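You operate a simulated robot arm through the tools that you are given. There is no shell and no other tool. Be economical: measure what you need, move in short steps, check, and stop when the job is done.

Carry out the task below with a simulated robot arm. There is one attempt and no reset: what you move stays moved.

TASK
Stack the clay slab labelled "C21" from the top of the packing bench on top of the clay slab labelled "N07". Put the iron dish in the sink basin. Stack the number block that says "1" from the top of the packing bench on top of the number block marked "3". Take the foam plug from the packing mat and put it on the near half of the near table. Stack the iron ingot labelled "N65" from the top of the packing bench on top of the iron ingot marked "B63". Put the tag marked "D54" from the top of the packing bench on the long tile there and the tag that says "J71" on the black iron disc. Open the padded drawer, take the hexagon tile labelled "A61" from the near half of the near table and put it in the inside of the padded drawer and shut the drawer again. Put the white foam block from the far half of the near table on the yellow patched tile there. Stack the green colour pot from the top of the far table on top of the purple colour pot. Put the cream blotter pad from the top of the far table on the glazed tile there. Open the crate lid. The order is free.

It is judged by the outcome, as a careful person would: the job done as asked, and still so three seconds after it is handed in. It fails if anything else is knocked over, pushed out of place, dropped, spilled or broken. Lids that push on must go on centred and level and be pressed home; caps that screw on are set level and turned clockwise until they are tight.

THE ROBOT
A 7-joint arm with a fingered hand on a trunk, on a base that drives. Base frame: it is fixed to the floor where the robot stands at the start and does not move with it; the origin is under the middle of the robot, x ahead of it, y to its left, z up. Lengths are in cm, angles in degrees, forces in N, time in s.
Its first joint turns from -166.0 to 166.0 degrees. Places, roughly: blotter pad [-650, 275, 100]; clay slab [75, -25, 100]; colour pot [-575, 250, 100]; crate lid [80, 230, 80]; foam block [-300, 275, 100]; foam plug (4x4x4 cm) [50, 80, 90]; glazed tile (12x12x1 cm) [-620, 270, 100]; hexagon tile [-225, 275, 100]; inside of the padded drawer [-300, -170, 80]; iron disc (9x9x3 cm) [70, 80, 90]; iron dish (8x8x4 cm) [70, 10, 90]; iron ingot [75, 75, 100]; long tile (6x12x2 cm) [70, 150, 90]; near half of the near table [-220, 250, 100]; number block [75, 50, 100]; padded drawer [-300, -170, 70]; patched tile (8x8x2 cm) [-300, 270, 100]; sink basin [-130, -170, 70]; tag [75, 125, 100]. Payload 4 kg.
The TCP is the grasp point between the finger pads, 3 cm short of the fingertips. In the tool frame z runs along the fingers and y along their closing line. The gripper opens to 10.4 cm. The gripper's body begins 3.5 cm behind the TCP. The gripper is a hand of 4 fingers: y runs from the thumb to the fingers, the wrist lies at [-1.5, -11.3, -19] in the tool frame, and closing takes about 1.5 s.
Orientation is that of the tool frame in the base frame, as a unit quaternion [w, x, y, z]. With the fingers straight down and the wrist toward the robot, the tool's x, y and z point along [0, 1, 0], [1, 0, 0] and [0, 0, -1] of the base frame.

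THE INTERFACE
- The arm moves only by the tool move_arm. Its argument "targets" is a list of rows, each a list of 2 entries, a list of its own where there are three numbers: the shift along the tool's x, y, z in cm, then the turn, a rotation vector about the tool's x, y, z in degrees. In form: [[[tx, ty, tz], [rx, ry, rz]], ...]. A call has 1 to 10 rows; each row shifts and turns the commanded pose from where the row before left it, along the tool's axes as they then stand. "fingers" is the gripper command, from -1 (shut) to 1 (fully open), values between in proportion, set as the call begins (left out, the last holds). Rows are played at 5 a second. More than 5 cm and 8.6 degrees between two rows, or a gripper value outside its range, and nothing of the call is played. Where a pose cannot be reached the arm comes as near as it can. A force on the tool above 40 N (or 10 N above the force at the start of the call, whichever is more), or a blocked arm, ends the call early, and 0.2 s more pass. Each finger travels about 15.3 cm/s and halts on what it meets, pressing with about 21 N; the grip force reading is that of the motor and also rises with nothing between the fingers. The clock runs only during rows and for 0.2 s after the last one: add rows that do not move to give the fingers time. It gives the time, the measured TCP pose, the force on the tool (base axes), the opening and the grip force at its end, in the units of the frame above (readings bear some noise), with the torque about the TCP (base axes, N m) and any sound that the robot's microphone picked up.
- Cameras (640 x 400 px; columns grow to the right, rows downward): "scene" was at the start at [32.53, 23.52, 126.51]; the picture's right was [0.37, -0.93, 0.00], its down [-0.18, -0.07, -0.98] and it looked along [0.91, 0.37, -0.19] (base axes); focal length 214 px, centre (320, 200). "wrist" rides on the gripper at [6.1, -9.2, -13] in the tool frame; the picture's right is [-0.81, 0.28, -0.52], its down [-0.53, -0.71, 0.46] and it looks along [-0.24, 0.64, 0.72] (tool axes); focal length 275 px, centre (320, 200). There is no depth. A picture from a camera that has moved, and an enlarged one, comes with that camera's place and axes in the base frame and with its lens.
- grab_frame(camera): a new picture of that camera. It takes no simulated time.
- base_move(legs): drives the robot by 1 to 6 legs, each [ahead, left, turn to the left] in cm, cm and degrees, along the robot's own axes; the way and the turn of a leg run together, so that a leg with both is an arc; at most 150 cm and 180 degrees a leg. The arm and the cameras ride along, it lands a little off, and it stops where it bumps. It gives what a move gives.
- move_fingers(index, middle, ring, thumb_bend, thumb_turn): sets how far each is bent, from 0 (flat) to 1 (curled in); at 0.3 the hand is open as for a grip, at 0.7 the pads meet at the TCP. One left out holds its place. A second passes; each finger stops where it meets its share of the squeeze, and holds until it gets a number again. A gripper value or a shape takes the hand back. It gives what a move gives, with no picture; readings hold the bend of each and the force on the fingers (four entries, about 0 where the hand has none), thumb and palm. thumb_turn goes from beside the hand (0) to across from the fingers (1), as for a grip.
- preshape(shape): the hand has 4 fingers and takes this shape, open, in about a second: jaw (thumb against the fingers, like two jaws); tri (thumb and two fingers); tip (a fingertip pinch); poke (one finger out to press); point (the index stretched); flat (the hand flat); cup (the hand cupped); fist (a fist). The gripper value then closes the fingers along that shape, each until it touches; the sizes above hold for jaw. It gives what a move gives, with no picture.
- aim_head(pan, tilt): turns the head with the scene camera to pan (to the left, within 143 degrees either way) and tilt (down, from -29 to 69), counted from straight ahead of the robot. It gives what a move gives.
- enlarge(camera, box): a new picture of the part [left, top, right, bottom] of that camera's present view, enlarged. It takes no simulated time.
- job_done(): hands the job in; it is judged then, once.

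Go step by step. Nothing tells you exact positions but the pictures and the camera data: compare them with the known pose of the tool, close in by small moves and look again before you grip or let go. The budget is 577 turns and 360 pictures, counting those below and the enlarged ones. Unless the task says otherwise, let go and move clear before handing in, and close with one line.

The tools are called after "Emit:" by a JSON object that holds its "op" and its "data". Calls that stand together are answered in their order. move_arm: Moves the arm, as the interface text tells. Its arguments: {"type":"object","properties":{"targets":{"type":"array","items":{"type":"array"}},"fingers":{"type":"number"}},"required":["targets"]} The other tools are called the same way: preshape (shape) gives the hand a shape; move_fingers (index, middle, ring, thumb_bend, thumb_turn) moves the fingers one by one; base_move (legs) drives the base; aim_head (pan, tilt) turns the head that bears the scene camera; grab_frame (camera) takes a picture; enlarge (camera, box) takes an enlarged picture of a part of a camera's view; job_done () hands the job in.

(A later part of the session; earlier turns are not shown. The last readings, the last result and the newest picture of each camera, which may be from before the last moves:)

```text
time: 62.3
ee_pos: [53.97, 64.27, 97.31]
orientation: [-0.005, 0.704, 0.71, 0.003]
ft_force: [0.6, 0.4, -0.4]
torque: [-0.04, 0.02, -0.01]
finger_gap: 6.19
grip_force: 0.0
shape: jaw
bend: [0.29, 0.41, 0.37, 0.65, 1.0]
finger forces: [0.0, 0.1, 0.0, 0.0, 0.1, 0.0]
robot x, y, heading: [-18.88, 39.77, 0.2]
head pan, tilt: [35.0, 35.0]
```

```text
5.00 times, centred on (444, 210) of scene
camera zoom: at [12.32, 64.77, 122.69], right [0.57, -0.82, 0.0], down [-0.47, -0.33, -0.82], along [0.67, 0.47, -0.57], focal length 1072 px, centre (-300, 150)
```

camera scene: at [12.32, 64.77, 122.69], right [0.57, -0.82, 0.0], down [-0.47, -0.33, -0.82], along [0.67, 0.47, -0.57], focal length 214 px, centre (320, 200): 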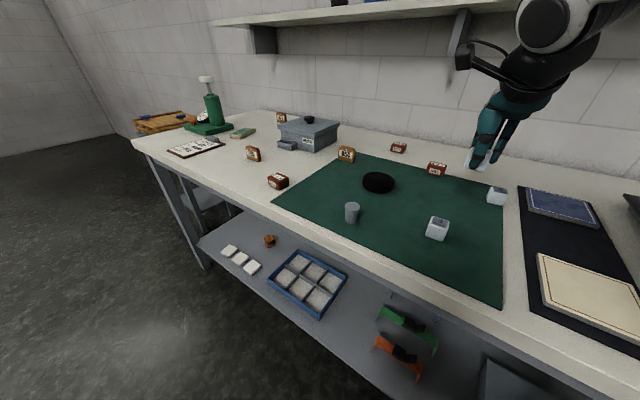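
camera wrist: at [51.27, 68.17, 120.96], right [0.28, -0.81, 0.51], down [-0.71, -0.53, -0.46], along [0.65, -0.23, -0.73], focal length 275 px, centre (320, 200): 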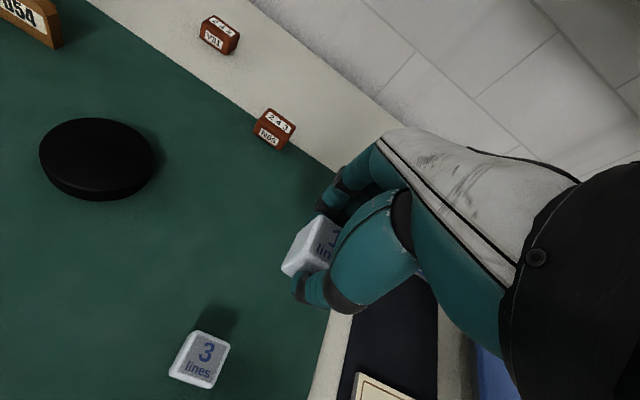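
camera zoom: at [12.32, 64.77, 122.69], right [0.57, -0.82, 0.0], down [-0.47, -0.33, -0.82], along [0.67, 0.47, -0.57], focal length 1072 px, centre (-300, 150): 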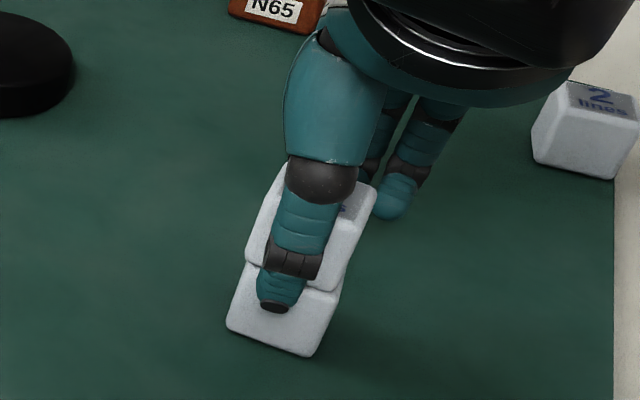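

Released. I rise straight up and check the stack.

Emit:
{"op": "move_arm", "data": {"targets": [[[0, 0, -2], [0, 0, 0]], [[0, 0, -4], [0, 0, 0]], [[0, 0, -4.8], [0, 0, 0]], [[0, 0, -4.8], [0, 0, 0]], [[4, 3, 0], [0, 0, 0]], [[4, 3, 0], [0, 0, 0]], [[4, 3, 0], [0, 0, 0]]]}}

Emit:
{"op": "enlarge", "data": {"camera": "scene", "box": [380, 170, 508, 250]}}

Emit:
{"op": "enlarge", "data": {"camera": "scene", "box": [230, 130, 358, 210]}}

Emit:
{"op": "grab_frame", "data": {"camera": "wrist"}}

```text
time: 63.9
ee_pos: [62.87, 76.29, 113.28]
orientation: [-0.005, 0.705, 0.709, 0.004]
ft_force: [-0.5, -0.3, 1.2]
torque: [0.0, 0.0, 0.01]
finger_gap: 6.23
grip_force: 0.1
shape: jaw
bend: [0.29, 0.41, 0.37, 0.65, 1.0]
finger forces: [0.0, 0.0, 0.0, 0.0, 0.0, 0.1]
robot x, y, heading: [-18.82, 39.57, 0.1]
head pan, tilt: [35.0, 35.0]
```

```text
5.00 times, centred on (444, 210) of scene
camera zoom: at [12.31, 64.71, 122.71], right [0.57, -0.82, 0.0], down [-0.47, -0.33, -0.82], along [0.67, 0.47, -0.57], focal length 1072 px, centre (-300, 150)
```

zoom: 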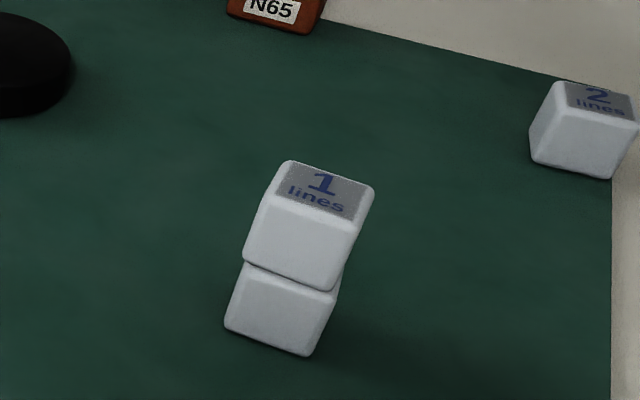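

```text
5.00 times, centred on (294, 170) of scene
camera zoom: at [12.31, 64.71, 122.71], right [0.57, -0.82, 0.0], down [-0.47, -0.33, -0.82], along [0.67, 0.47, -0.57], focal length 1072 px, centre (450, 350)
```

zoom: 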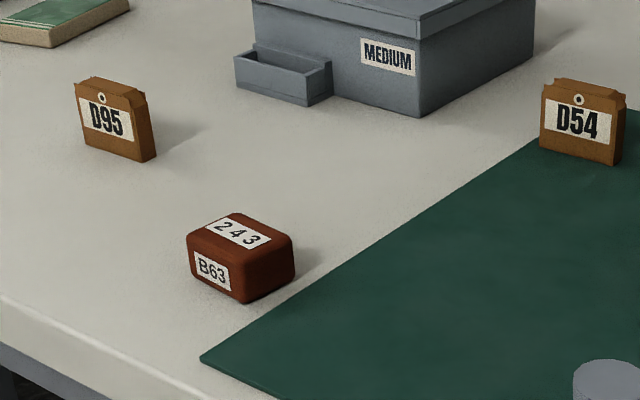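

```text
285 pictures are left
camera wrist: at [53.72, 82.12, 126.41], right [0.28, -0.81, 0.51], down [-0.71, -0.53, -0.46], along [0.65, -0.23, -0.73], focal length 275 px, centre (320, 200)
```

wrist: 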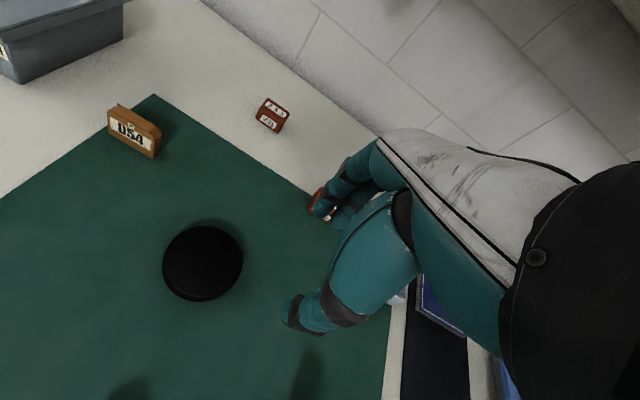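

Blocks stacked well; B63 is the near-left ingot at about (50,106), N65 at about (83.7,70). I move to view N65.

Emit:
{"op": "move_arm", "data": {"targets": [[[-4, 2.8, 0], [0, 0, 0]], [[-4, 2.8, 0], [0, 0, 0]], [[-4, 2.8, 0], [0, 0, 0]], [[-3, 2.8, 0], [0, 0, 0]], [[0, 0, 0], [0, 0, 0]]], "fingers": 0.6}}

Emit:
{"op": "enlarge", "data": {"camera": "wrist", "box": [128, 100, 352, 240]}}

```text
time: 65.1
ee_pos: [74.07, 61.3, 112.76]
orientation: [-0.006, 0.705, 0.709, 0.004]
ft_force: [0.3, -0.6, -0.3]
torque: [0.02, 0.02, 0.01]
finger_gap: 8.28
grip_force: 0.1
shape: jaw
bend: [0.27, 0.34, 0.32, 0.5, 0.99]
finger forces: [0.1, 0.0, 0.0, 0.0, 0.0, 0.0]
robot x, y, heading: [-18.95, 39.37, 0.2]
head pan, tilt: [35.0, 35.0]
```

```text
2.86 times, centred on (240, 170) of wrist
camera zoom: at [64.96, 67.14, 125.9], right [0.28, -0.81, 0.51], down [-0.71, -0.53, -0.46], along [0.65, -0.23, -0.73], focal length 786 px, centre (549, 286)
```

zoom: 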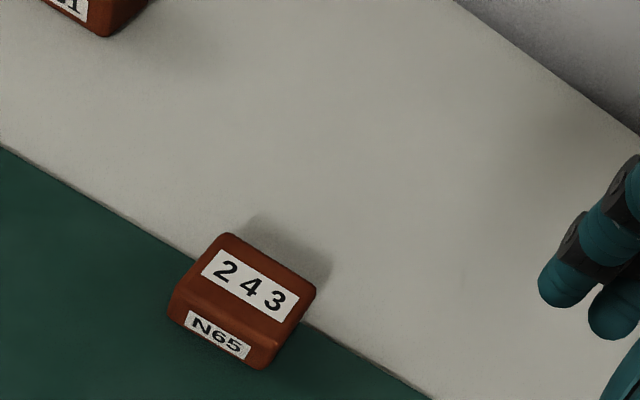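

Emit:
{"op": "move_arm", "data": {"targets": [[[4.2, 2, 0], [0, 0, 0]], [[4.2, 2, 0], [0, 0, 0]], [[0, 3, 3.9], [0, 0, 0]], [[0, 3, 3.9], [0, 0, 0]], [[0, 0, 4], [0, 0, 0]], [[0, 0, 0], [0, 0, 0]]], "fingers": 0.3}}

Emit:
{"op": "enlarge", "data": {"camera": "wrist", "box": [160, 130, 400, 380]}}

```text
time: 66.5
ee_pos: [83.83, 69.82, 101.06]
orientation: [-0.005, 0.704, 0.71, 0.004]
ft_force: [0.7, -0.2, 0.0]
torque: [-0.01, -0.03, -0.01]
finger_gap: 6.81
grip_force: 0.0
shape: jaw
bend: [0.28, 0.39, 0.35, 0.62, 1.0]
finger forces: [0.0, 0.1, 0.1, 0.0, 0.0, 0.1]
robot x, y, heading: [-18.39, 39.9, 0.2]
head pan, tilt: [35.0, 35.0]
```

```text
1.60 times, centred on (280, 255) of wrist
camera zoom: at [74.7, 75.65, 114.19], right [0.28, -0.81, 0.51], down [-0.71, -0.53, -0.46], along [0.65, -0.23, -0.73], focal length 440 px, centre (384, 112)
```

zoom: 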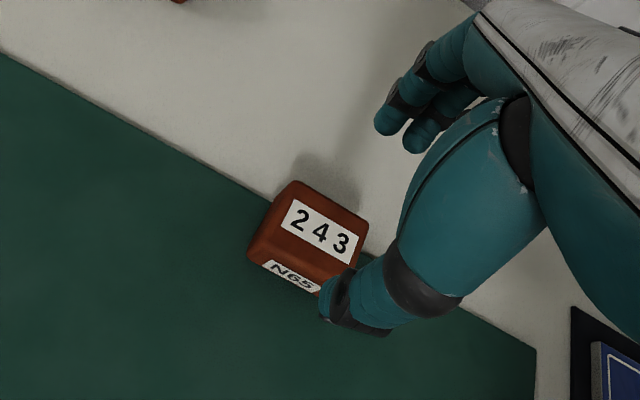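

Emit:
{"op": "move_arm", "data": {"targets": [[[0.1, 0.4, 3], [0, 0, 0]], [[0, 0, 3], [0, 0, 0]], [[0, 0, 1.3], [0, 0, 0]], [[0, 0, 0], [0, 0, 0]]]}}

Emit:
{"op": "enlarge", "data": {"camera": "wrist", "box": [160, 130, 400, 380]}}

Emit:
{"op": "move_arm", "data": {"targets": [[[0, 0, 0], [0, 0, 0]], [[0, 0, 0], [0, 0, 0]], [[0, 0, 0], [0, 0, 0]], [[0, 0, 0], [0, 0, 0]], [[0, 0, 0], [0, 0, 0]], [[0, 0, 0], [0, 0, 0]]], "fingers": -1}}

Emit:
{"op": "move_arm", "data": {"targets": [[[0, 0, -1], [0, 0, 0]], [[0, 0, -4], [0, 0, 0]], [[0, 0, -4.5], [0, 0, 0]], [[0, -4.5, -2], [0, 0, 0]], [[0, -4.5, -2], [0, 0, 0]], [[0, 0, 0], [0, 0, 0]]]}}

Emit:
{"op": "grab_frame", "data": {"camera": "wrist"}}

```text
time: 67.5
ee_pos: [84.52, 69.89, 93.88]
orientation: [-0.005, 0.705, 0.71, 0.003]
ft_force: [-0.4, 0.6, 0.4]
torque: [-0.02, 0.0, 0.02]
finger_gap: 6.79
grip_force: 0.1
shape: jaw
bend: [0.28, 0.39, 0.35, 0.62, 1.0]
finger forces: [0.0, 0.0, 0.1, 0.0, 0.0, 0.0]
robot x, y, heading: [-18.35, 39.68, -0.0]
head pan, tilt: [35.0, 35.0]
```

```text
1.60 times, centred on (280, 255) of wrist
camera zoom: at [75.3, 75.84, 106.97], right [0.28, -0.81, 0.51], down [-0.71, -0.53, -0.46], along [0.65, -0.23, -0.73], focal length 440 px, centre (384, 112)
```

zoom: 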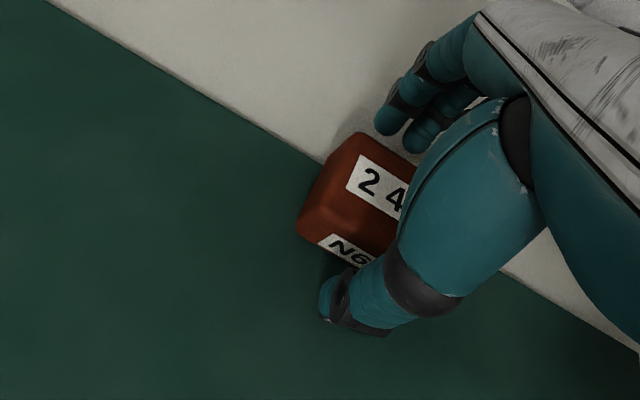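

```text
time: 68.9
ee_pos: [84.45, 70.04, 93.78]
orientation: [-0.005, 0.705, 0.709, 0.004]
ft_force: [1.0, -0.2, 0.3]
torque: [-0.03, -0.04, 0.08]
finger_gap: 3.47
grip_force: 21.1
shape: jaw
bend: [0.73, 0.58, 0.56, 0.72, 1.0]
finger forces: [11.1, 6.0, 2.6, 0.1, 18.7, 0.0]
robot x, y, heading: [-18.88, 39.64, 0.1]
head pan, tilt: [35.0, 35.0]
```

```text
time: 70.3
ee_pos: [75.59, 69.57, 107.19]
orientation: [-0.005, 0.704, 0.71, 0.004]
ft_force: [-0.2, 0.5, -5.4]
torque: [0.01, -0.03, 0.01]
finger_gap: 3.42
grip_force: 20.7
shape: jaw
bend: [0.73, 0.58, 0.58, 0.72, 1.0]
finger forces: [11.4, 5.6, 2.6, 0.1, 19.5, 0.0]
robot x, y, heading: [-18.64, 39.37, 0.5]
head pan, tilt: [35.0, 35.0]
```

```text
281 pictures are left
camera wrist: at [66.36, 75.43, 120.31], right [0.28, -0.81, 0.51], down [-0.71, -0.53, -0.46], along [0.64, -0.23, -0.73], focal length 275 px, centre (320, 200)
```

wrist: 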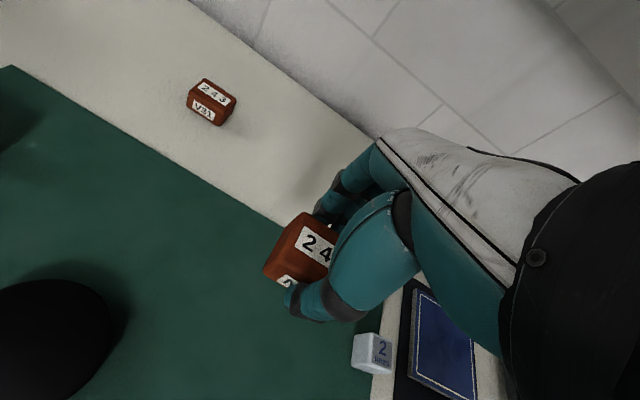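

N65 is held. I raise it and drive left and a bit back to B63.

Emit:
{"op": "move_arm", "data": {"targets": [[[0, -4, -2.5], [0, 0, 0]], [[0, -4, -2.5], [0, 0, 0]], [[0, 0, 0], [0, 0, 0]]]}}

Emit:
{"op": "base_move", "data": {"legs": [[-8, 35, 0]]}}

Emit:
{"op": "move_arm", "data": {"targets": [[[-4, 0, 2], [0, 0, 0]], [[-3.5, 0, 2], [0, 0, 0]], [[0, 0, 0], [0, 0, 0]]]}}

Emit:
{"op": "grab_frame", "data": {"camera": "wrist"}}

Emit:
{"op": "grab_frame", "data": {"camera": "scene"}}

```text
time: 71.1
ee_pos: [67.66, 69.43, 112.43]
orientation: [-0.004, 0.705, 0.709, 0.004]
ft_force: [-0.4, -0.4, -4.0]
torque: [0.03, -0.02, -0.01]
finger_gap: 3.43
grip_force: 21.1
shape: jaw
bend: [0.73, 0.58, 0.58, 0.72, 1.0]
finger forces: [11.4, 5.6, 2.6, 0.1, 19.5, 0.0]
robot x, y, heading: [-18.85, 39.54, -0.2]
head pan, tilt: [35.0, 35.0]
```

```text
time: 73.4
ee_pos: [59.51, 104.48, 112.37]
orientation: [-0.004, 0.704, 0.71, 0.003]
ft_force: [0.1, 0.4, -4.3]
torque: [0.0, -0.02, -0.03]
finger_gap: 3.45
grip_force: 21.1
shape: jaw
bend: [0.73, 0.58, 0.58, 0.72, 1.0]
finger forces: [11.4, 5.5, 2.5, 0.0, 19.5, 0.0]
robot x, y, heading: [-26.88, 74.57, 0.2]
head pan, tilt: [35.0, 35.0]
```

```text
time: 74.2
ee_pos: [59.47, 96.77, 108.53]
orientation: [-0.005, 0.704, 0.71, 0.004]
ft_force: [0.6, -0.4, -4.0]
torque: [0.01, -0.04, -0.04]
finger_gap: 3.45
grip_force: 21.2
shape: jaw
bend: [0.73, 0.58, 0.58, 0.72, 1.0]
finger forces: [11.4, 5.4, 2.5, 0.0, 19.3, 0.0]
robot x, y, heading: [-26.75, 74.71, 0.3]
head pan, tilt: [35.0, 35.0]
```

```text
280 pictures are left
camera wrist: at [50.4, 102.74, 121.73], right [0.28, -0.81, 0.51], down [-0.71, -0.53, -0.46], along [0.65, -0.23, -0.73], focal length 275 px, centre (320, 200)
```

wrist: 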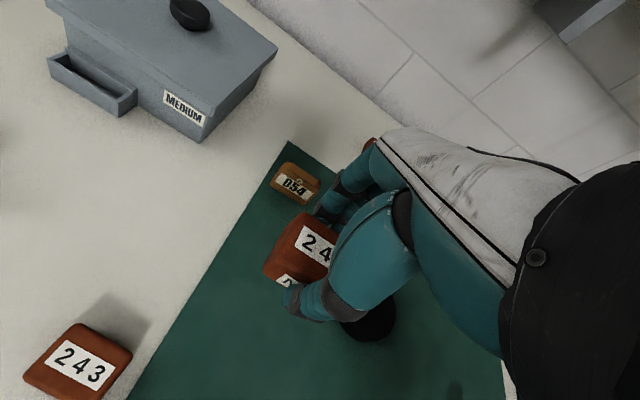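

```text
279 pictures are left
camera scene: at [4.32, 99.66, 122.69], right [0.58, -0.82, 0.0], down [-0.47, -0.33, -0.82], along [0.67, 0.47, -0.57], focal length 214 px, centre (320, 200)
```

scene: 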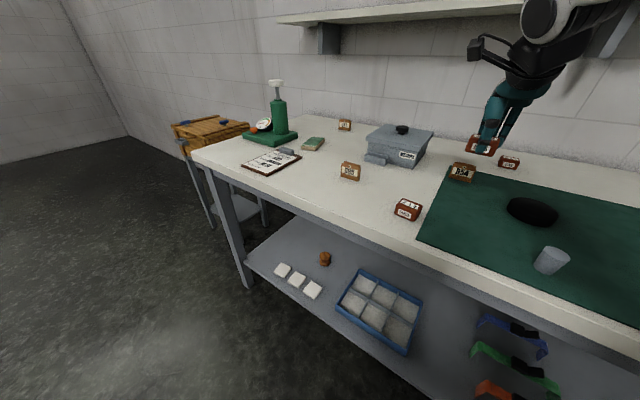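

Emit:
{"op": "enlarge", "data": {"camera": "wrist", "box": [0, 300, 160, 400]}}

Emit:
{"op": "enlarge", "data": {"camera": "wrist", "box": [240, 190, 352, 300]}}

```text
4.00 times, centred on (80, 350) of wrist
camera zoom: at [50.4, 102.74, 121.73], right [0.28, -0.81, 0.51], down [-0.71, -0.53, -0.46], along [0.65, -0.23, -0.73], focal length 1101 px, centre (1280, -400)
```

zoom: 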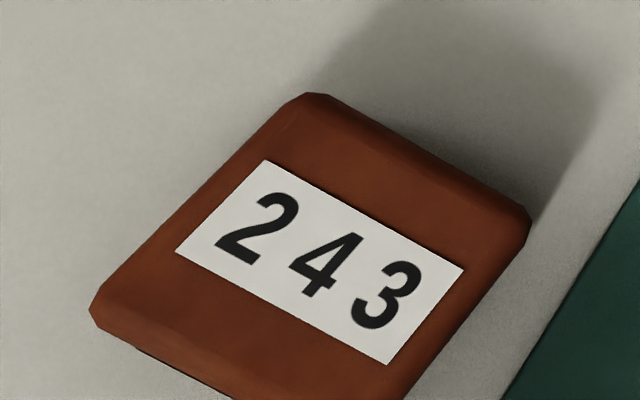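

```text
3.64 times, centred on (296, 245) of wrist
camera zoom: at [50.4, 102.74, 121.73], right [0.28, -0.81, 0.51], down [-0.71, -0.53, -0.46], along [0.65, -0.23, -0.73], focal length 1001 px, centre (407, 36)
```

zoom: 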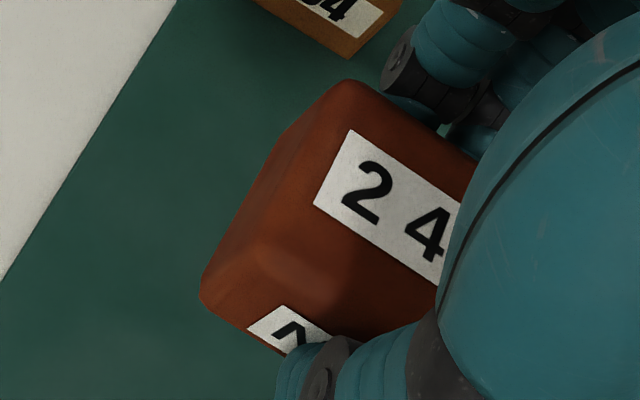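

B63 is at about (50.0,105.8), turned about -6°. I bring N65 over it with a matching turn.

Emit:
{"op": "move_arm", "data": {"targets": [[[3.1, -3.2, 0], [0, 0, 0]], [[3.1, -3.2, 0], [0, 0, 0]], [[3.0, -3.3, 0], [0, 0, 0]], [[0, 0, 3], [0, 0, 5]], [[0, 0, 4.5], [0, 0, 0]], [[0, 0, 0], [0, 0, 0]]]}}

Emit:
{"op": "enlarge", "data": {"camera": "wrist", "box": [160, 130, 400, 380]}}

Emit:
{"op": "enlarge", "data": {"camera": "scene", "box": [340, 160, 468, 240]}}

```text
time: 75.6
ee_pos: [49.7, 106.46, 101.03]
orientation: [-0.004, 0.735, 0.678, 0.004]
ft_force: [-0.6, -0.1, -4.2]
torque: [-0.03, 0.01, 0.02]
finger_gap: 3.44
grip_force: 21.2
shape: jaw
bend: [0.73, 0.58, 0.58, 0.72, 1.0]
finger forces: [11.2, 5.4, 2.6, 0.0, 19.2, 0.0]
robot x, y, heading: [-26.71, 74.3, 0.3]
head pan, tilt: [35.0, 35.0]
```

```text
1.60 times, centred on (280, 255) of wrist
camera zoom: at [41.17, 113.07, 114.18], right [0.21, -0.84, 0.51], down [-0.75, -0.47, -0.46], along [0.62, -0.29, -0.73], focal length 440 px, centre (384, 112)
```

zoom: 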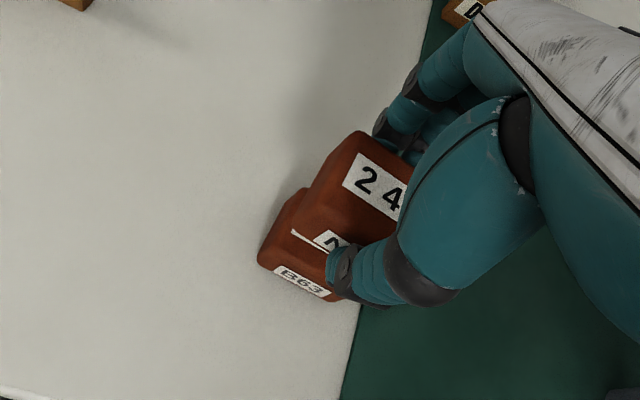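

```text
5.00 times, centred on (404, 200) of scene
camera zoom: at [4.31, 99.66, 122.69], right [0.58, -0.82, 0.0], down [-0.47, -0.33, -0.82], along [0.67, 0.47, -0.57], focal length 1072 px, centre (-100, 200)
```

zoom: 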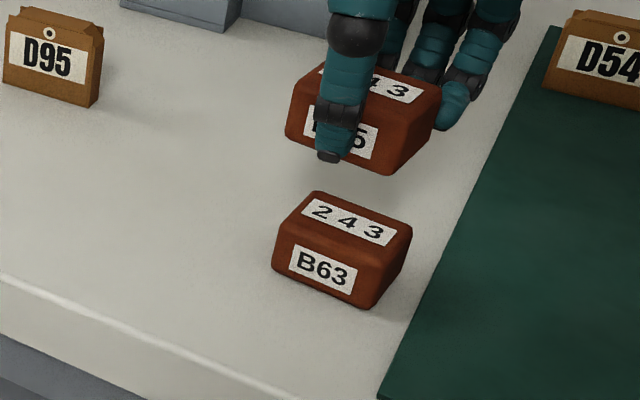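

Emit:
{"op": "move_arm", "data": {"targets": [[[-0.6, 0.25, 1.5], [0, 0, 0]], [[0, 0, 1.2], [0, 0, 0]], [[0, 0, 0.8], [0, 0, 0]], [[0, 0, 0], [0, 0, 0]]]}}

Emit:
{"op": "enlarge", "data": {"camera": "wrist", "box": [160, 130, 400, 380]}}

Emit:
{"op": "enlarge", "data": {"camera": "scene", "box": [340, 160, 468, 240]}}

```text
time: 76.6
ee_pos: [50.08, 105.44, 97.43]
orientation: [-0.005, 0.735, 0.679, 0.002]
ft_force: [0.2, 0.3, -3.5]
torque: [-0.02, -0.03, -0.01]
finger_gap: 3.42
grip_force: 21.4
shape: jaw
bend: [0.73, 0.58, 0.58, 0.72, 1.0]
finger forces: [11.0, 5.5, 2.6, 0.0, 19.3, 0.1]
robot x, y, heading: [-26.81, 74.47, 0.1]
head pan, tilt: [35.0, 35.0]
```

```text
1.60 times, centred on (280, 255) of wrist
camera zoom: at [41.38, 112.23, 110.55], right [0.21, -0.84, 0.51], down [-0.75, -0.47, -0.46], along [0.62, -0.29, -0.73], focal length 440 px, centre (384, 112)
```

zoom: 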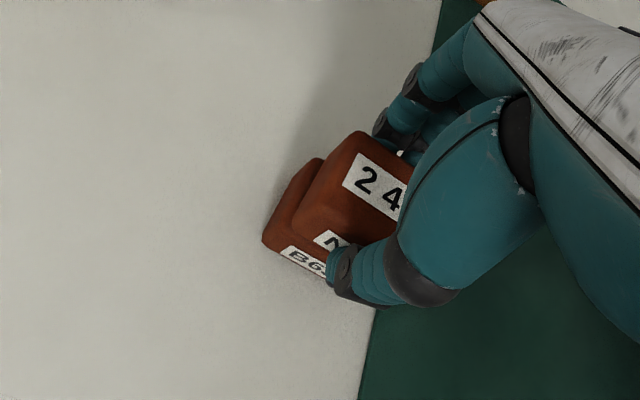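

```text
5.00 times, centred on (404, 200) of scene
camera zoom: at [4.32, 99.66, 122.69], right [0.58, -0.82, 0.0], down [-0.47, -0.33, -0.82], along [0.67, 0.47, -0.57], focal length 1072 px, centre (-100, 200)
```

zoom: 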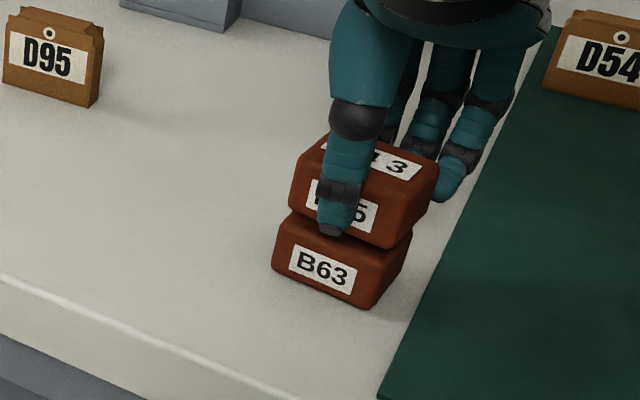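

Emit:
{"op": "move_arm", "data": {"targets": [[[0.4, 0, 0.4], [0, 0, 0]], [[0, 0, 0.4], [0, 0, 0]], [[0, 0, 0.2], [0, 0, 0]], [[0, 0, 0], [0, 0, 0]]]}}

Emit:
{"op": "enlarge", "data": {"camera": "scene", "box": [340, 160, 468, 240]}}

```text
time: 77.6
ee_pos: [50.05, 105.97, 96.41]
orientation: [-0.006, 0.734, 0.679, 0.004]
ft_force: [-0.9, -1.0, 0.7]
torque: [-0.03, 0.06, -0.01]
finger_gap: 3.44
grip_force: 20.7
shape: jaw
bend: [0.73, 0.58, 0.58, 0.72, 1.0]
finger forces: [11.2, 5.5, 2.4, 0.0, 19.7, 0.1]
robot x, y, heading: [-26.77, 74.65, 0.2]
head pan, tilt: [35.0, 35.0]
```

```text
5.00 times, centred on (404, 200) of scene
camera zoom: at [4.3, 99.65, 122.69], right [0.58, -0.82, 0.0], down [-0.47, -0.33, -0.82], along [0.67, 0.47, -0.57], focal length 1072 px, centre (-100, 200)
```

zoom: 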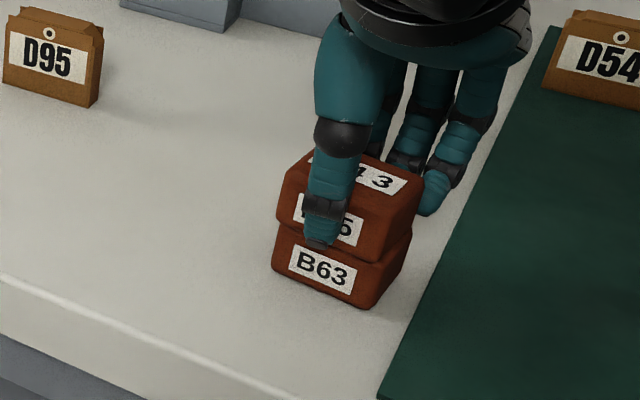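

Emit:
{"op": "move_arm", "data": {"targets": [[[0, 0, 0.15], [0, 0, 0]], [[0, 0, 0], [0, 0, 0]]]}}

Emit:
{"op": "move_arm", "data": {"targets": [[[0, 0, 0], [0, 0, 0]], [[0, 0, 0], [0, 0, 0]], [[0, 0, 0], [0, 0, 0]], [[0, 0, 0], [0, 0, 0]]], "fingers": 0.3}}

Emit:
{"op": "move_arm", "data": {"targets": [[[0, 0, -2], [0, 0, 0]], [[0, 0, -4], [0, 0, 0]], [[0, 0, -4.8], [0, 0, 0]], [[0, 0, -3], [0, 0, -5]], [[-4.5, 0, 0], [0, 0, 0]], [[-4.5, 0, 0], [0, 0, 0]], [[0, 0, 0], [0, 0, 0]]]}}

Emit:
{"op": "enlarge", "data": {"camera": "scene", "box": [340, 160, 468, 240]}}

Emit:
{"op": "grab_frame", "data": {"camera": "wrist"}}

```text
time: 78.2
ee_pos: [50.16, 106.05, 96.31]
orientation: [-0.004, 0.735, 0.678, 0.004]
ft_force: [-1.0, -0.6, 11.1]
torque: [-0.03, 0.08, -0.01]
finger_gap: 3.47
grip_force: 20.8
shape: jaw
bend: [0.73, 0.58, 0.58, 0.72, 1.0]
finger forces: [12.0, 5.9, 2.8, 0.1, 21.5, 0.0]
robot x, y, heading: [-26.54, 74.21, 0.2]
head pan, tilt: [35.0, 35.0]
```

```text
time: 79.2
ee_pos: [50.08, 106.09, 96.21]
orientation: [-0.005, 0.735, 0.678, 0.003]
ft_force: [0.1, 0.5, 0.0]
torque: [-0.01, -0.01, 0.05]
finger_gap: 6.72
grip_force: 0.1
shape: jaw
bend: [0.28, 0.39, 0.36, 0.62, 1.0]
finger forces: [0.0, 0.1, 0.0, 0.0, 0.1, 0.0]
robot x, y, heading: [-26.86, 74.67, 0.3]
head pan, tilt: [35.0, 35.0]
```

```text
time: 80.8
ee_pos: [50.14, 97.08, 110.38]
orientation: [-0.004, 0.705, 0.709, 0.004]
ft_force: [-0.5, -0.4, 0.9]
torque: [-0.02, -0.02, 0.0]
finger_gap: 6.74
grip_force: 0.1
shape: jaw
bend: [0.28, 0.39, 0.36, 0.62, 1.0]
finger forces: [0.0, 0.0, 0.0, 0.0, 0.0, 0.0]
robot x, y, heading: [-26.86, 74.48, 0.1]
head pan, tilt: [35.0, 35.0]
```

```text
5.00 times, centred on (404, 200) of scene
camera zoom: at [4.31, 99.65, 122.69], right [0.58, -0.82, 0.0], down [-0.47, -0.33, -0.82], along [0.67, 0.47, -0.57], focal length 1072 px, centre (-100, 200)
```

zoom: 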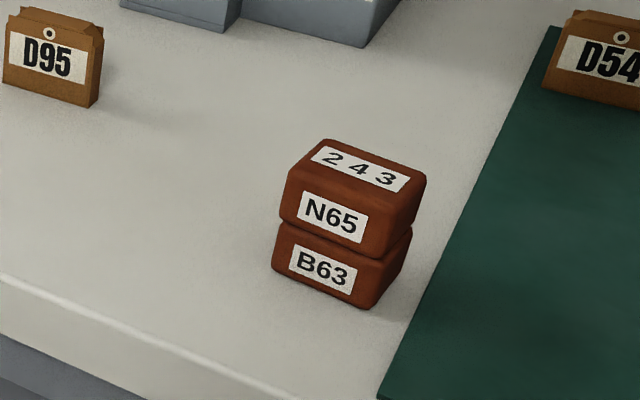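

```text
270 pictures are left
camera wrist: at [41.0, 102.84, 123.4], right [0.28, -0.81, 0.51], down [-0.71, -0.53, -0.46], along [0.65, -0.23, -0.73], focal length 275 px, centre (320, 200)
```

wrist: 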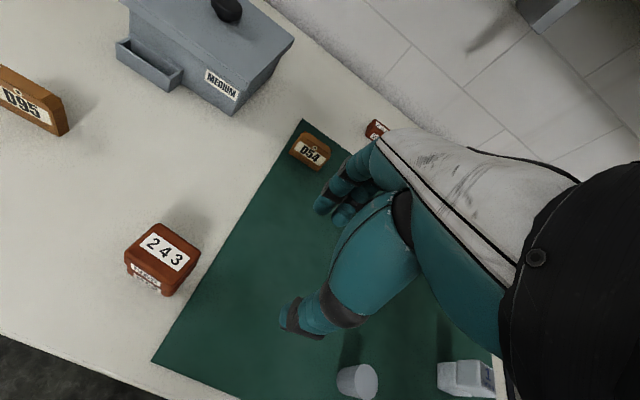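

N65 is stacked. Next tag D54; I move to view it closely.

Emit:
{"op": "move_arm", "data": {"targets": [[[-3, 3.8, 0], [0, 0, 0]], [[-3, 3.8, 0], [0, 0, 0]], [[0, 4, 0], [0, 0, 0]], [[0, 4, 0], [0, 0, 0]], [[0, 0, 0], [0, 0, 0]]]}}

Emit:
{"op": "enlarge", "data": {"camera": "wrist", "box": [148, 110, 324, 220]}}

Emit:
{"op": "enlarge", "data": {"camera": "scene", "box": [430, 140, 510, 190]}}

Emit:
{"op": "enlarge", "data": {"camera": "scene", "box": [270, 110, 398, 190]}}

```text
time: 82.0
ee_pos: [65.99, 90.57, 109.72]
orientation: [-0.005, 0.704, 0.71, 0.004]
ft_force: [-0.5, -0.7, 0.1]
torque: [0.01, 0.0, -0.02]
finger_gap: 6.72
grip_force: 0.1
shape: jaw
bend: [0.28, 0.39, 0.36, 0.62, 1.0]
finger forces: [0.0, 0.0, 0.0, 0.0, 0.0, 0.0]
robot x, y, heading: [-26.94, 74.74, 0.4]
head pan, tilt: [35.0, 35.0]
```

```text
3.64 times, centred on (236, 165) of wrist
camera zoom: at [56.69, 96.45, 122.8], right [0.28, -0.81, 0.51], down [-0.71, -0.53, -0.46], along [0.65, -0.23, -0.73], focal length 1001 px, centre (626, 327)
```

zoom: 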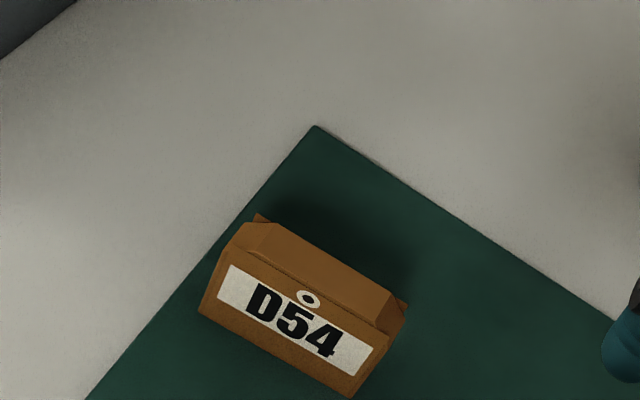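

```text
8.00 times, centred on (470, 165) of scene
camera zoom: at [4.3, 99.64, 122.69], right [0.58, -0.82, 0.0], down [-0.47, -0.33, -0.82], along [0.67, 0.47, -0.57], focal length 1716 px, centre (-880, 480)
```

zoom: 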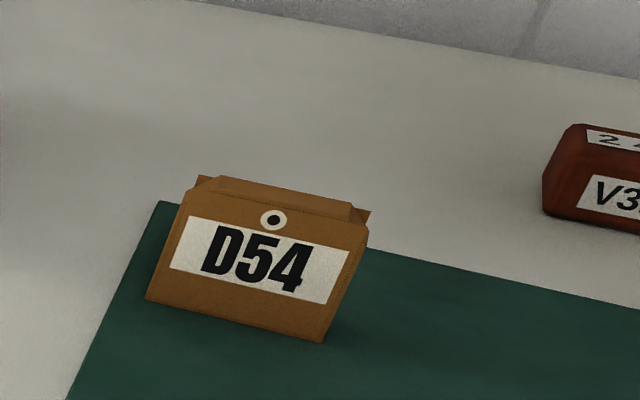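

```text
5.00 times, centred on (334, 150) of scene
camera zoom: at [4.3, 99.64, 122.69], right [0.58, -0.82, 0.0], down [-0.47, -0.33, -0.82], along [0.67, 0.47, -0.57], focal length 1072 px, centre (250, 450)
```

zoom: 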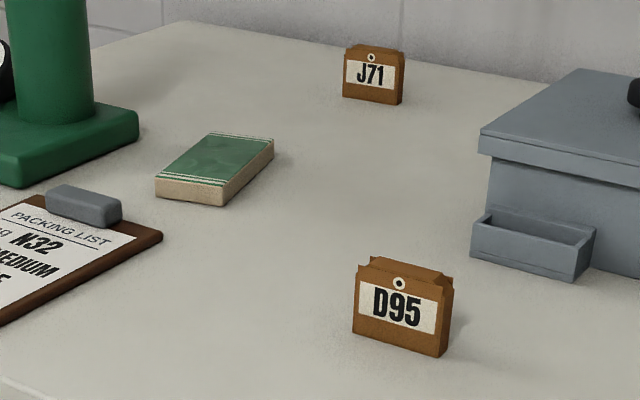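

D54 stands at about (76.4,97.7). I go over it.

Emit:
{"op": "move_arm", "data": {"targets": [[[3.6, 3, 0], [0, 0, 0]], [[3.5, 3.4, 0], [0, 0, 0]], [[0, 4, 2.5], [0, 0, 0]], [[0, 0, 4.5], [0, 0, 0]], [[0, 0, 0], [0, 0, 0]]], "fingers": 0.1}}

Emit:
{"op": "enlarge", "data": {"camera": "wrist", "box": [160, 130, 400, 380]}}

Emit:
{"op": "enlarge", "data": {"camera": "scene", "box": [410, 110, 538, 190]}}

```text
time: 83.2
ee_pos: [76.0, 98.37, 102.78]
orientation: [-0.005, 0.704, 0.71, 0.004]
ft_force: [0.8, -0.4, 1.0]
torque: [-0.01, 0.02, 0.01]
finger_gap: 5.75
grip_force: 0.1
shape: jaw
bend: [0.74, 0.42, 0.39, 0.67, 1.0]
finger forces: [0.1, 0.1, 0.0, 0.0, 0.1, 0.0]
robot x, y, heading: [-26.71, 74.52, -0.1]
head pan, tilt: [35.0, 35.0]
```

```text
1.60 times, centred on (280, 255) of wrist
camera zoom: at [66.89, 104.31, 115.94], right [0.28, -0.81, 0.51], down [-0.71, -0.53, -0.46], along [0.65, -0.23, -0.73], focal length 440 px, centre (384, 112)
```

zoom: 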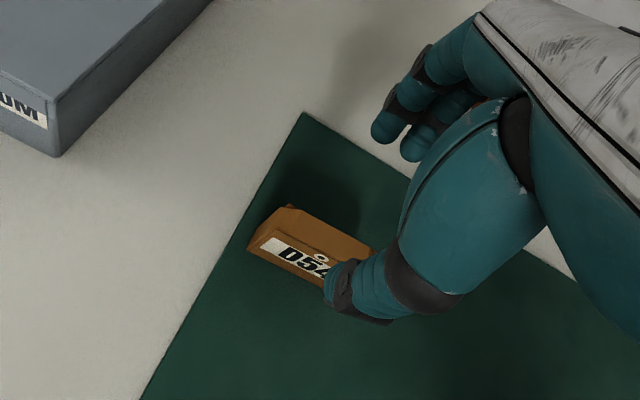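

```text
5.00 times, centred on (474, 150) of scene
camera zoom: at [4.3, 99.65, 122.69], right [0.58, -0.82, 0.0], down [-0.47, -0.33, -0.82], along [0.67, 0.47, -0.57], focal length 1072 px, centre (-450, 450)
```

zoom: 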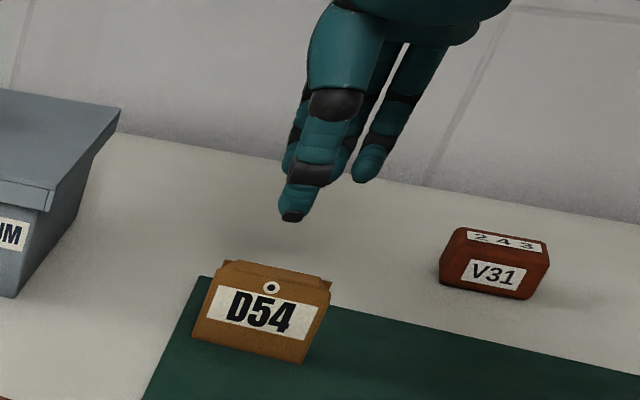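

Emit:
{"op": "move_arm", "data": {"targets": [[[-0.5, 0.4, 0], [0, 0, 0]], [[0, 0, 0], [0, 0, 0]], [[0, 0, 0], [0, 0, 0]]], "fingers": 0.3}}

Emit:
{"op": "move_arm", "data": {"targets": [[[0, 0, 4], [0, 0, 0]], [[0, 0, 3], [0, 0, 0]], [[0, 0, 1.4], [0, 0, 0]], [[0, 0, 0], [0, 0, 0]]]}}

Emit:
{"op": "enlarge", "data": {"camera": "wrist", "box": [160, 130, 400, 380]}}

Emit:
{"op": "enlarge", "data": {"camera": "scene", "box": [410, 110, 538, 190]}}

```text
time: 84.0
ee_pos: [76.4, 97.83, 102.72]
orientation: [-0.005, 0.704, 0.71, 0.004]
ft_force: [0.2, 0.0, 0.0]
torque: [-0.02, 0.0, -0.02]
finger_gap: 6.74
grip_force: 0.0
shape: jaw
bend: [0.28, 0.39, 0.36, 0.62, 1.0]
finger forces: [0.0, 0.0, 0.0, 0.2, 0.0, 0.0]
robot x, y, heading: [-26.85, 74.35, 0.4]
head pan, tilt: [35.0, 35.0]
```

```text
time: 85.0
ee_pos: [76.66, 97.8, 94.6]
orientation: [-0.005, 0.704, 0.71, 0.004]
ft_force: [0.4, 0.5, -0.5]
torque: [-0.01, 0.0, -0.02]
finger_gap: 6.73
grip_force: 0.1
shape: jaw
bend: [0.28, 0.39, 0.36, 0.62, 1.0]
finger forces: [0.0, 0.0, 0.0, 0.1, 0.0, 0.0]
robot x, y, heading: [-26.72, 74.37, -0.2]
head pan, tilt: [35.0, 35.0]
```

```text
1.60 times, centred on (280, 255) of wrist
camera zoom: at [67.5, 103.65, 107.76], right [0.28, -0.81, 0.51], down [-0.71, -0.53, -0.46], along [0.65, -0.23, -0.73], focal length 440 px, centre (384, 112)
```

zoom: 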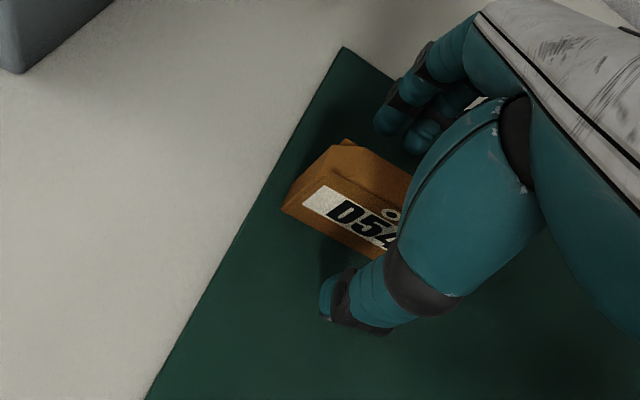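

```text
5.00 times, centred on (474, 150) of scene
camera zoom: at [4.31, 99.65, 122.69], right [0.58, -0.82, 0.0], down [-0.47, -0.33, -0.82], along [0.67, 0.47, -0.57], focal length 1072 px, centre (-450, 450)
```

zoom: 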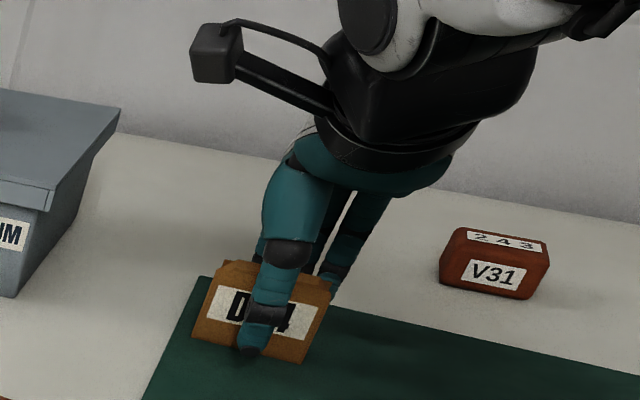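

Thumb is in front and fingers behind; I close and lift.

Emit:
{"op": "move_arm", "data": {"targets": [[[0, 0, 0], [0, 0, 0]], [[0, 0, 0], [0, 0, 0]], [[0, 0, 0], [0, 0, 0]], [[0, 0, 0], [0, 0, 0]], [[0, 0, 0], [0, 0, 0]], [[0, 0, 0], [0, 0, 0]], [[0, 0, 0], [0, 0, 0]]], "fingers": -1}}

Emit:
{"op": "enlarge", "data": {"camera": "scene", "box": [410, 110, 538, 190]}}

Emit:
{"op": "move_arm", "data": {"targets": [[[0, 0, -2], [0, 0, 0]], [[0, 0, -4.5], [0, 0, 0]], [[0, 0, -4.5], [0, 0, 0]], [[0, 0, -4.5], [0, 0, 0]], [[0, 0, 0], [0, 0, 0]]]}}

Emit:
{"op": "enlarge", "data": {"camera": "scene", "box": [410, 90, 570, 190]}}

```text
time: 86.6
ee_pos: [76.68, 97.79, 94.68]
orientation: [-0.004, 0.704, 0.71, 0.004]
ft_force: [-0.7, 0.2, 0.2]
torque: [0.01, -0.01, -0.01]
finger_gap: 0.82
grip_force: 21.1
shape: jaw
bend: [0.72, 0.67, 0.7, 0.73, 1.0]
finger forces: [11.6, 5.0, 2.3, 0.1, 18.8, 0.0]
robot x, y, heading: [-26.66, 74.61, -0.0]
head pan, tilt: [35.0, 35.0]
```

```text
5.00 times, centred on (474, 150) of scene
camera zoom: at [4.31, 99.65, 122.69], right [0.58, -0.82, 0.0], down [-0.47, -0.33, -0.82], along [0.67, 0.47, -0.57], focal length 1072 px, centre (-450, 450)
```

zoom: 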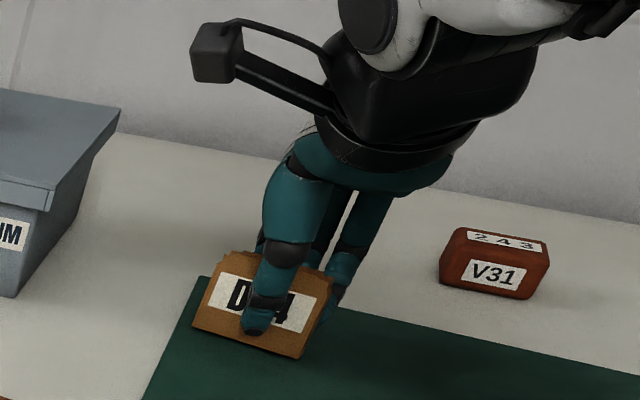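

```text
time: 87.8
ee_pos: [76.69, 98.0, 110.37]
orientation: [-0.005, 0.704, 0.71, 0.004]
ft_force: [0.5, -0.7, 0.1]
torque: [-0.01, 0.0, -0.01]
finger_gap: 0.83
grip_force: 21.2
shape: jaw
bend: [0.72, 0.67, 0.7, 0.73, 1.0]
finger forces: [11.6, 5.0, 2.2, 0.1, 18.8, 0.0]
robot x, y, heading: [-26.48, 74.37, 0.2]
head pan, tilt: [35.0, 35.0]
```

```text
4.00 times, centred on (490, 140) of scene
camera zoom: at [4.31, 99.65, 122.69], right [0.58, -0.82, 0.0], down [-0.47, -0.33, -0.82], along [0.67, 0.47, -0.57], focal length 858 px, centre (-360, 440)
```

zoom: 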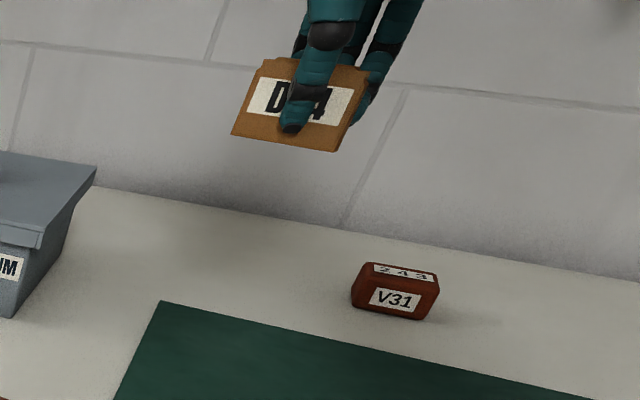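

Emit:
{"op": "enlarge", "data": {"camera": "wrist", "box": [220, 150, 380, 330]}}

Emit:
{"op": "enlarge", "data": {"camera": "scene", "box": [460, 95, 524, 135]}}

```text
2.22 times, centred on (300, 240) of wrist
camera zoom: at [67.57, 103.81, 123.52], right [0.28, -0.81, 0.51], down [-0.71, -0.53, -0.46], along [0.65, -0.23, -0.73], focal length 612 px, centre (364, 111)
```

zoom: 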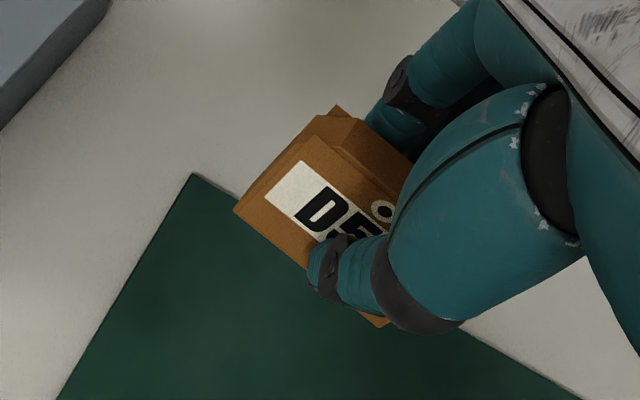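

```text
10.00 times, centred on (492, 115) of scene
camera zoom: at [4.31, 99.65, 122.69], right [0.58, -0.82, 0.0], down [-0.47, -0.33, -0.82], along [0.67, 0.47, -0.57], focal length 2145 px, centre (-1400, 1050)
```

zoom: 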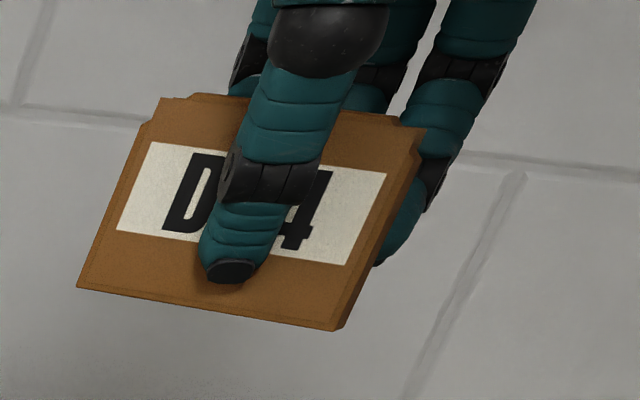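

D54 is held upright. I drive left toward the long tile.

Emit:
{"op": "base_move", "data": {"legs": [[0, 42, 0]]}}

Emit:
{"op": "grab_frame", "data": {"camera": "wrist"}}

Emit:
{"op": "grab_frame", "data": {"camera": "scene"}}

```text
time: 90.5
ee_pos: [76.52, 141.45, 110.27]
orientation: [-0.005, 0.702, 0.712, 0.004]
ft_force: [0.4, -1.2, -0.5]
torque: [0.0, 0.01, 0.04]
finger_gap: 0.82
grip_force: 21.1
shape: jaw
bend: [0.72, 0.67, 0.7, 0.73, 1.0]
finger forces: [11.6, 5.1, 2.3, 0.0, 18.8, 0.0]
robot x, y, heading: [-27.12, 117.74, 0.5]
head pan, tilt: [35.0, 35.0]
```

```text
258 pictures are left
camera wrist: at [67.26, 147.25, 123.49], right [0.29, -0.81, 0.51], down [-0.71, -0.54, -0.46], along [0.65, -0.23, -0.73], focal length 275 px, centre (320, 200)
```

wrist: 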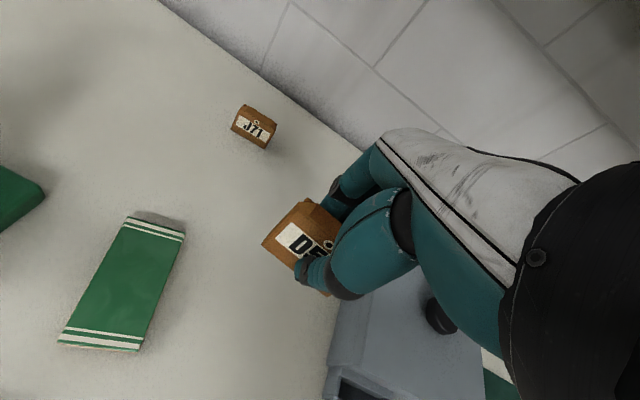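

```text
257 pictures are left
camera scene: at [4.01, 142.84, 122.69], right [0.58, -0.82, 0.0], down [-0.47, -0.33, -0.82], along [0.67, 0.47, -0.57], focal length 214 px, centre (320, 200)
```

scene: 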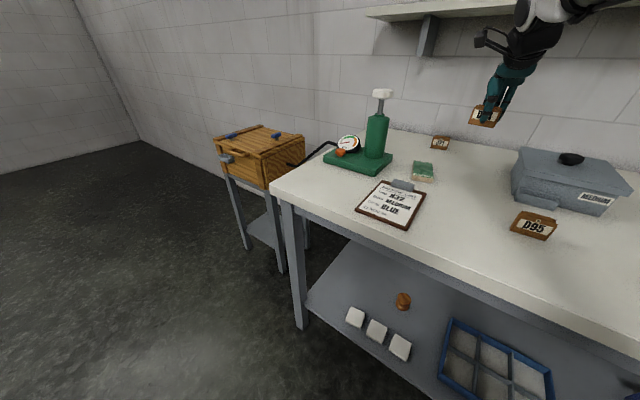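

The tile is centred near (73.7,151.6), long axis about 14° off x. I bring D54 over it with that turn.

Emit:
{"op": "move_arm", "data": {"targets": [[[4, -1, 0], [0, 0, 0]], [[4, -1, 0], [0, 0, 0]], [[2.1, -0.8, 2], [0, 0, -7]], [[0, 0, 4], [0, 0, -7]], [[0, 0, 3], [0, 0, 0]], [[0, 0, 0], [0, 0, 0]]]}}

Emit:
{"op": "enlarge", "data": {"camera": "wrist", "box": [160, 130, 400, 380]}}

Emit:
{"op": "enlarge", "data": {"camera": "scene", "box": [360, 110, 488, 190]}}

```text
time: 91.9
ee_pos: [73.42, 151.91, 101.46]
orientation: [-0.004, 0.609, 0.793, 0.006]
ft_force: [-0.3, 0.5, 0.1]
torque: [0.01, 0.0, 0.03]
finger_gap: 0.82
grip_force: 21.3
shape: jaw
bend: [0.72, 0.67, 0.7, 0.73, 1.0]
finger forces: [11.7, 5.0, 2.2, 0.0, 18.9, 0.0]
robot x, y, heading: [-26.93, 117.48, 0.3]
head pan, tilt: [35.0, 35.0]
```

```text
1.60 times, centred on (280, 255) of wrist
camera zoom: at [63.09, 155.41, 114.52], right [0.47, -0.72, 0.51], down [-0.55, -0.69, -0.46], along [0.68, -0.06, -0.73], focal length 440 px, centre (384, 112)
```

zoom: 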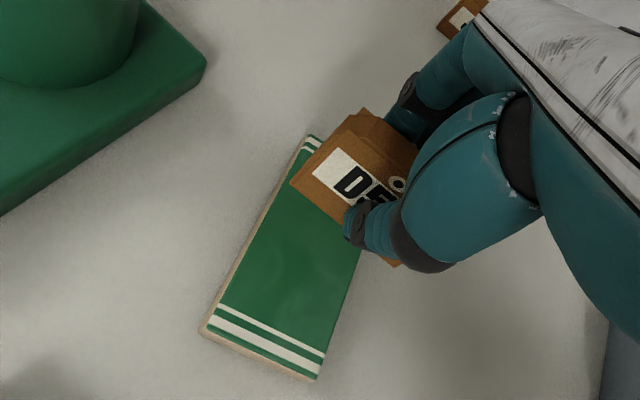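

```text
5.00 times, centred on (424, 150) of scene
camera zoom: at [4.0, 142.85, 122.69], right [0.58, -0.82, 0.0], down [-0.47, -0.33, -0.82], along [0.67, 0.47, -0.57], focal length 1072 px, centre (-200, 450)
```

zoom: 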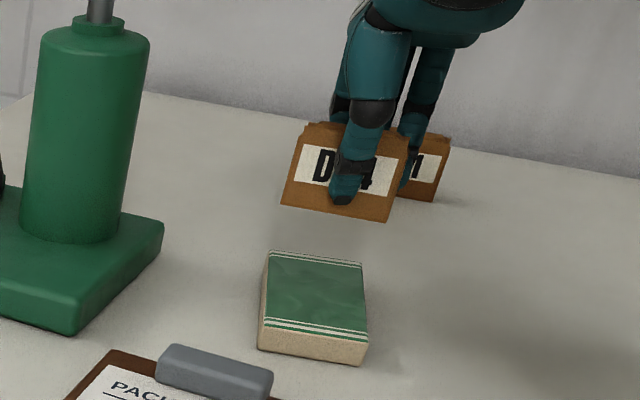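

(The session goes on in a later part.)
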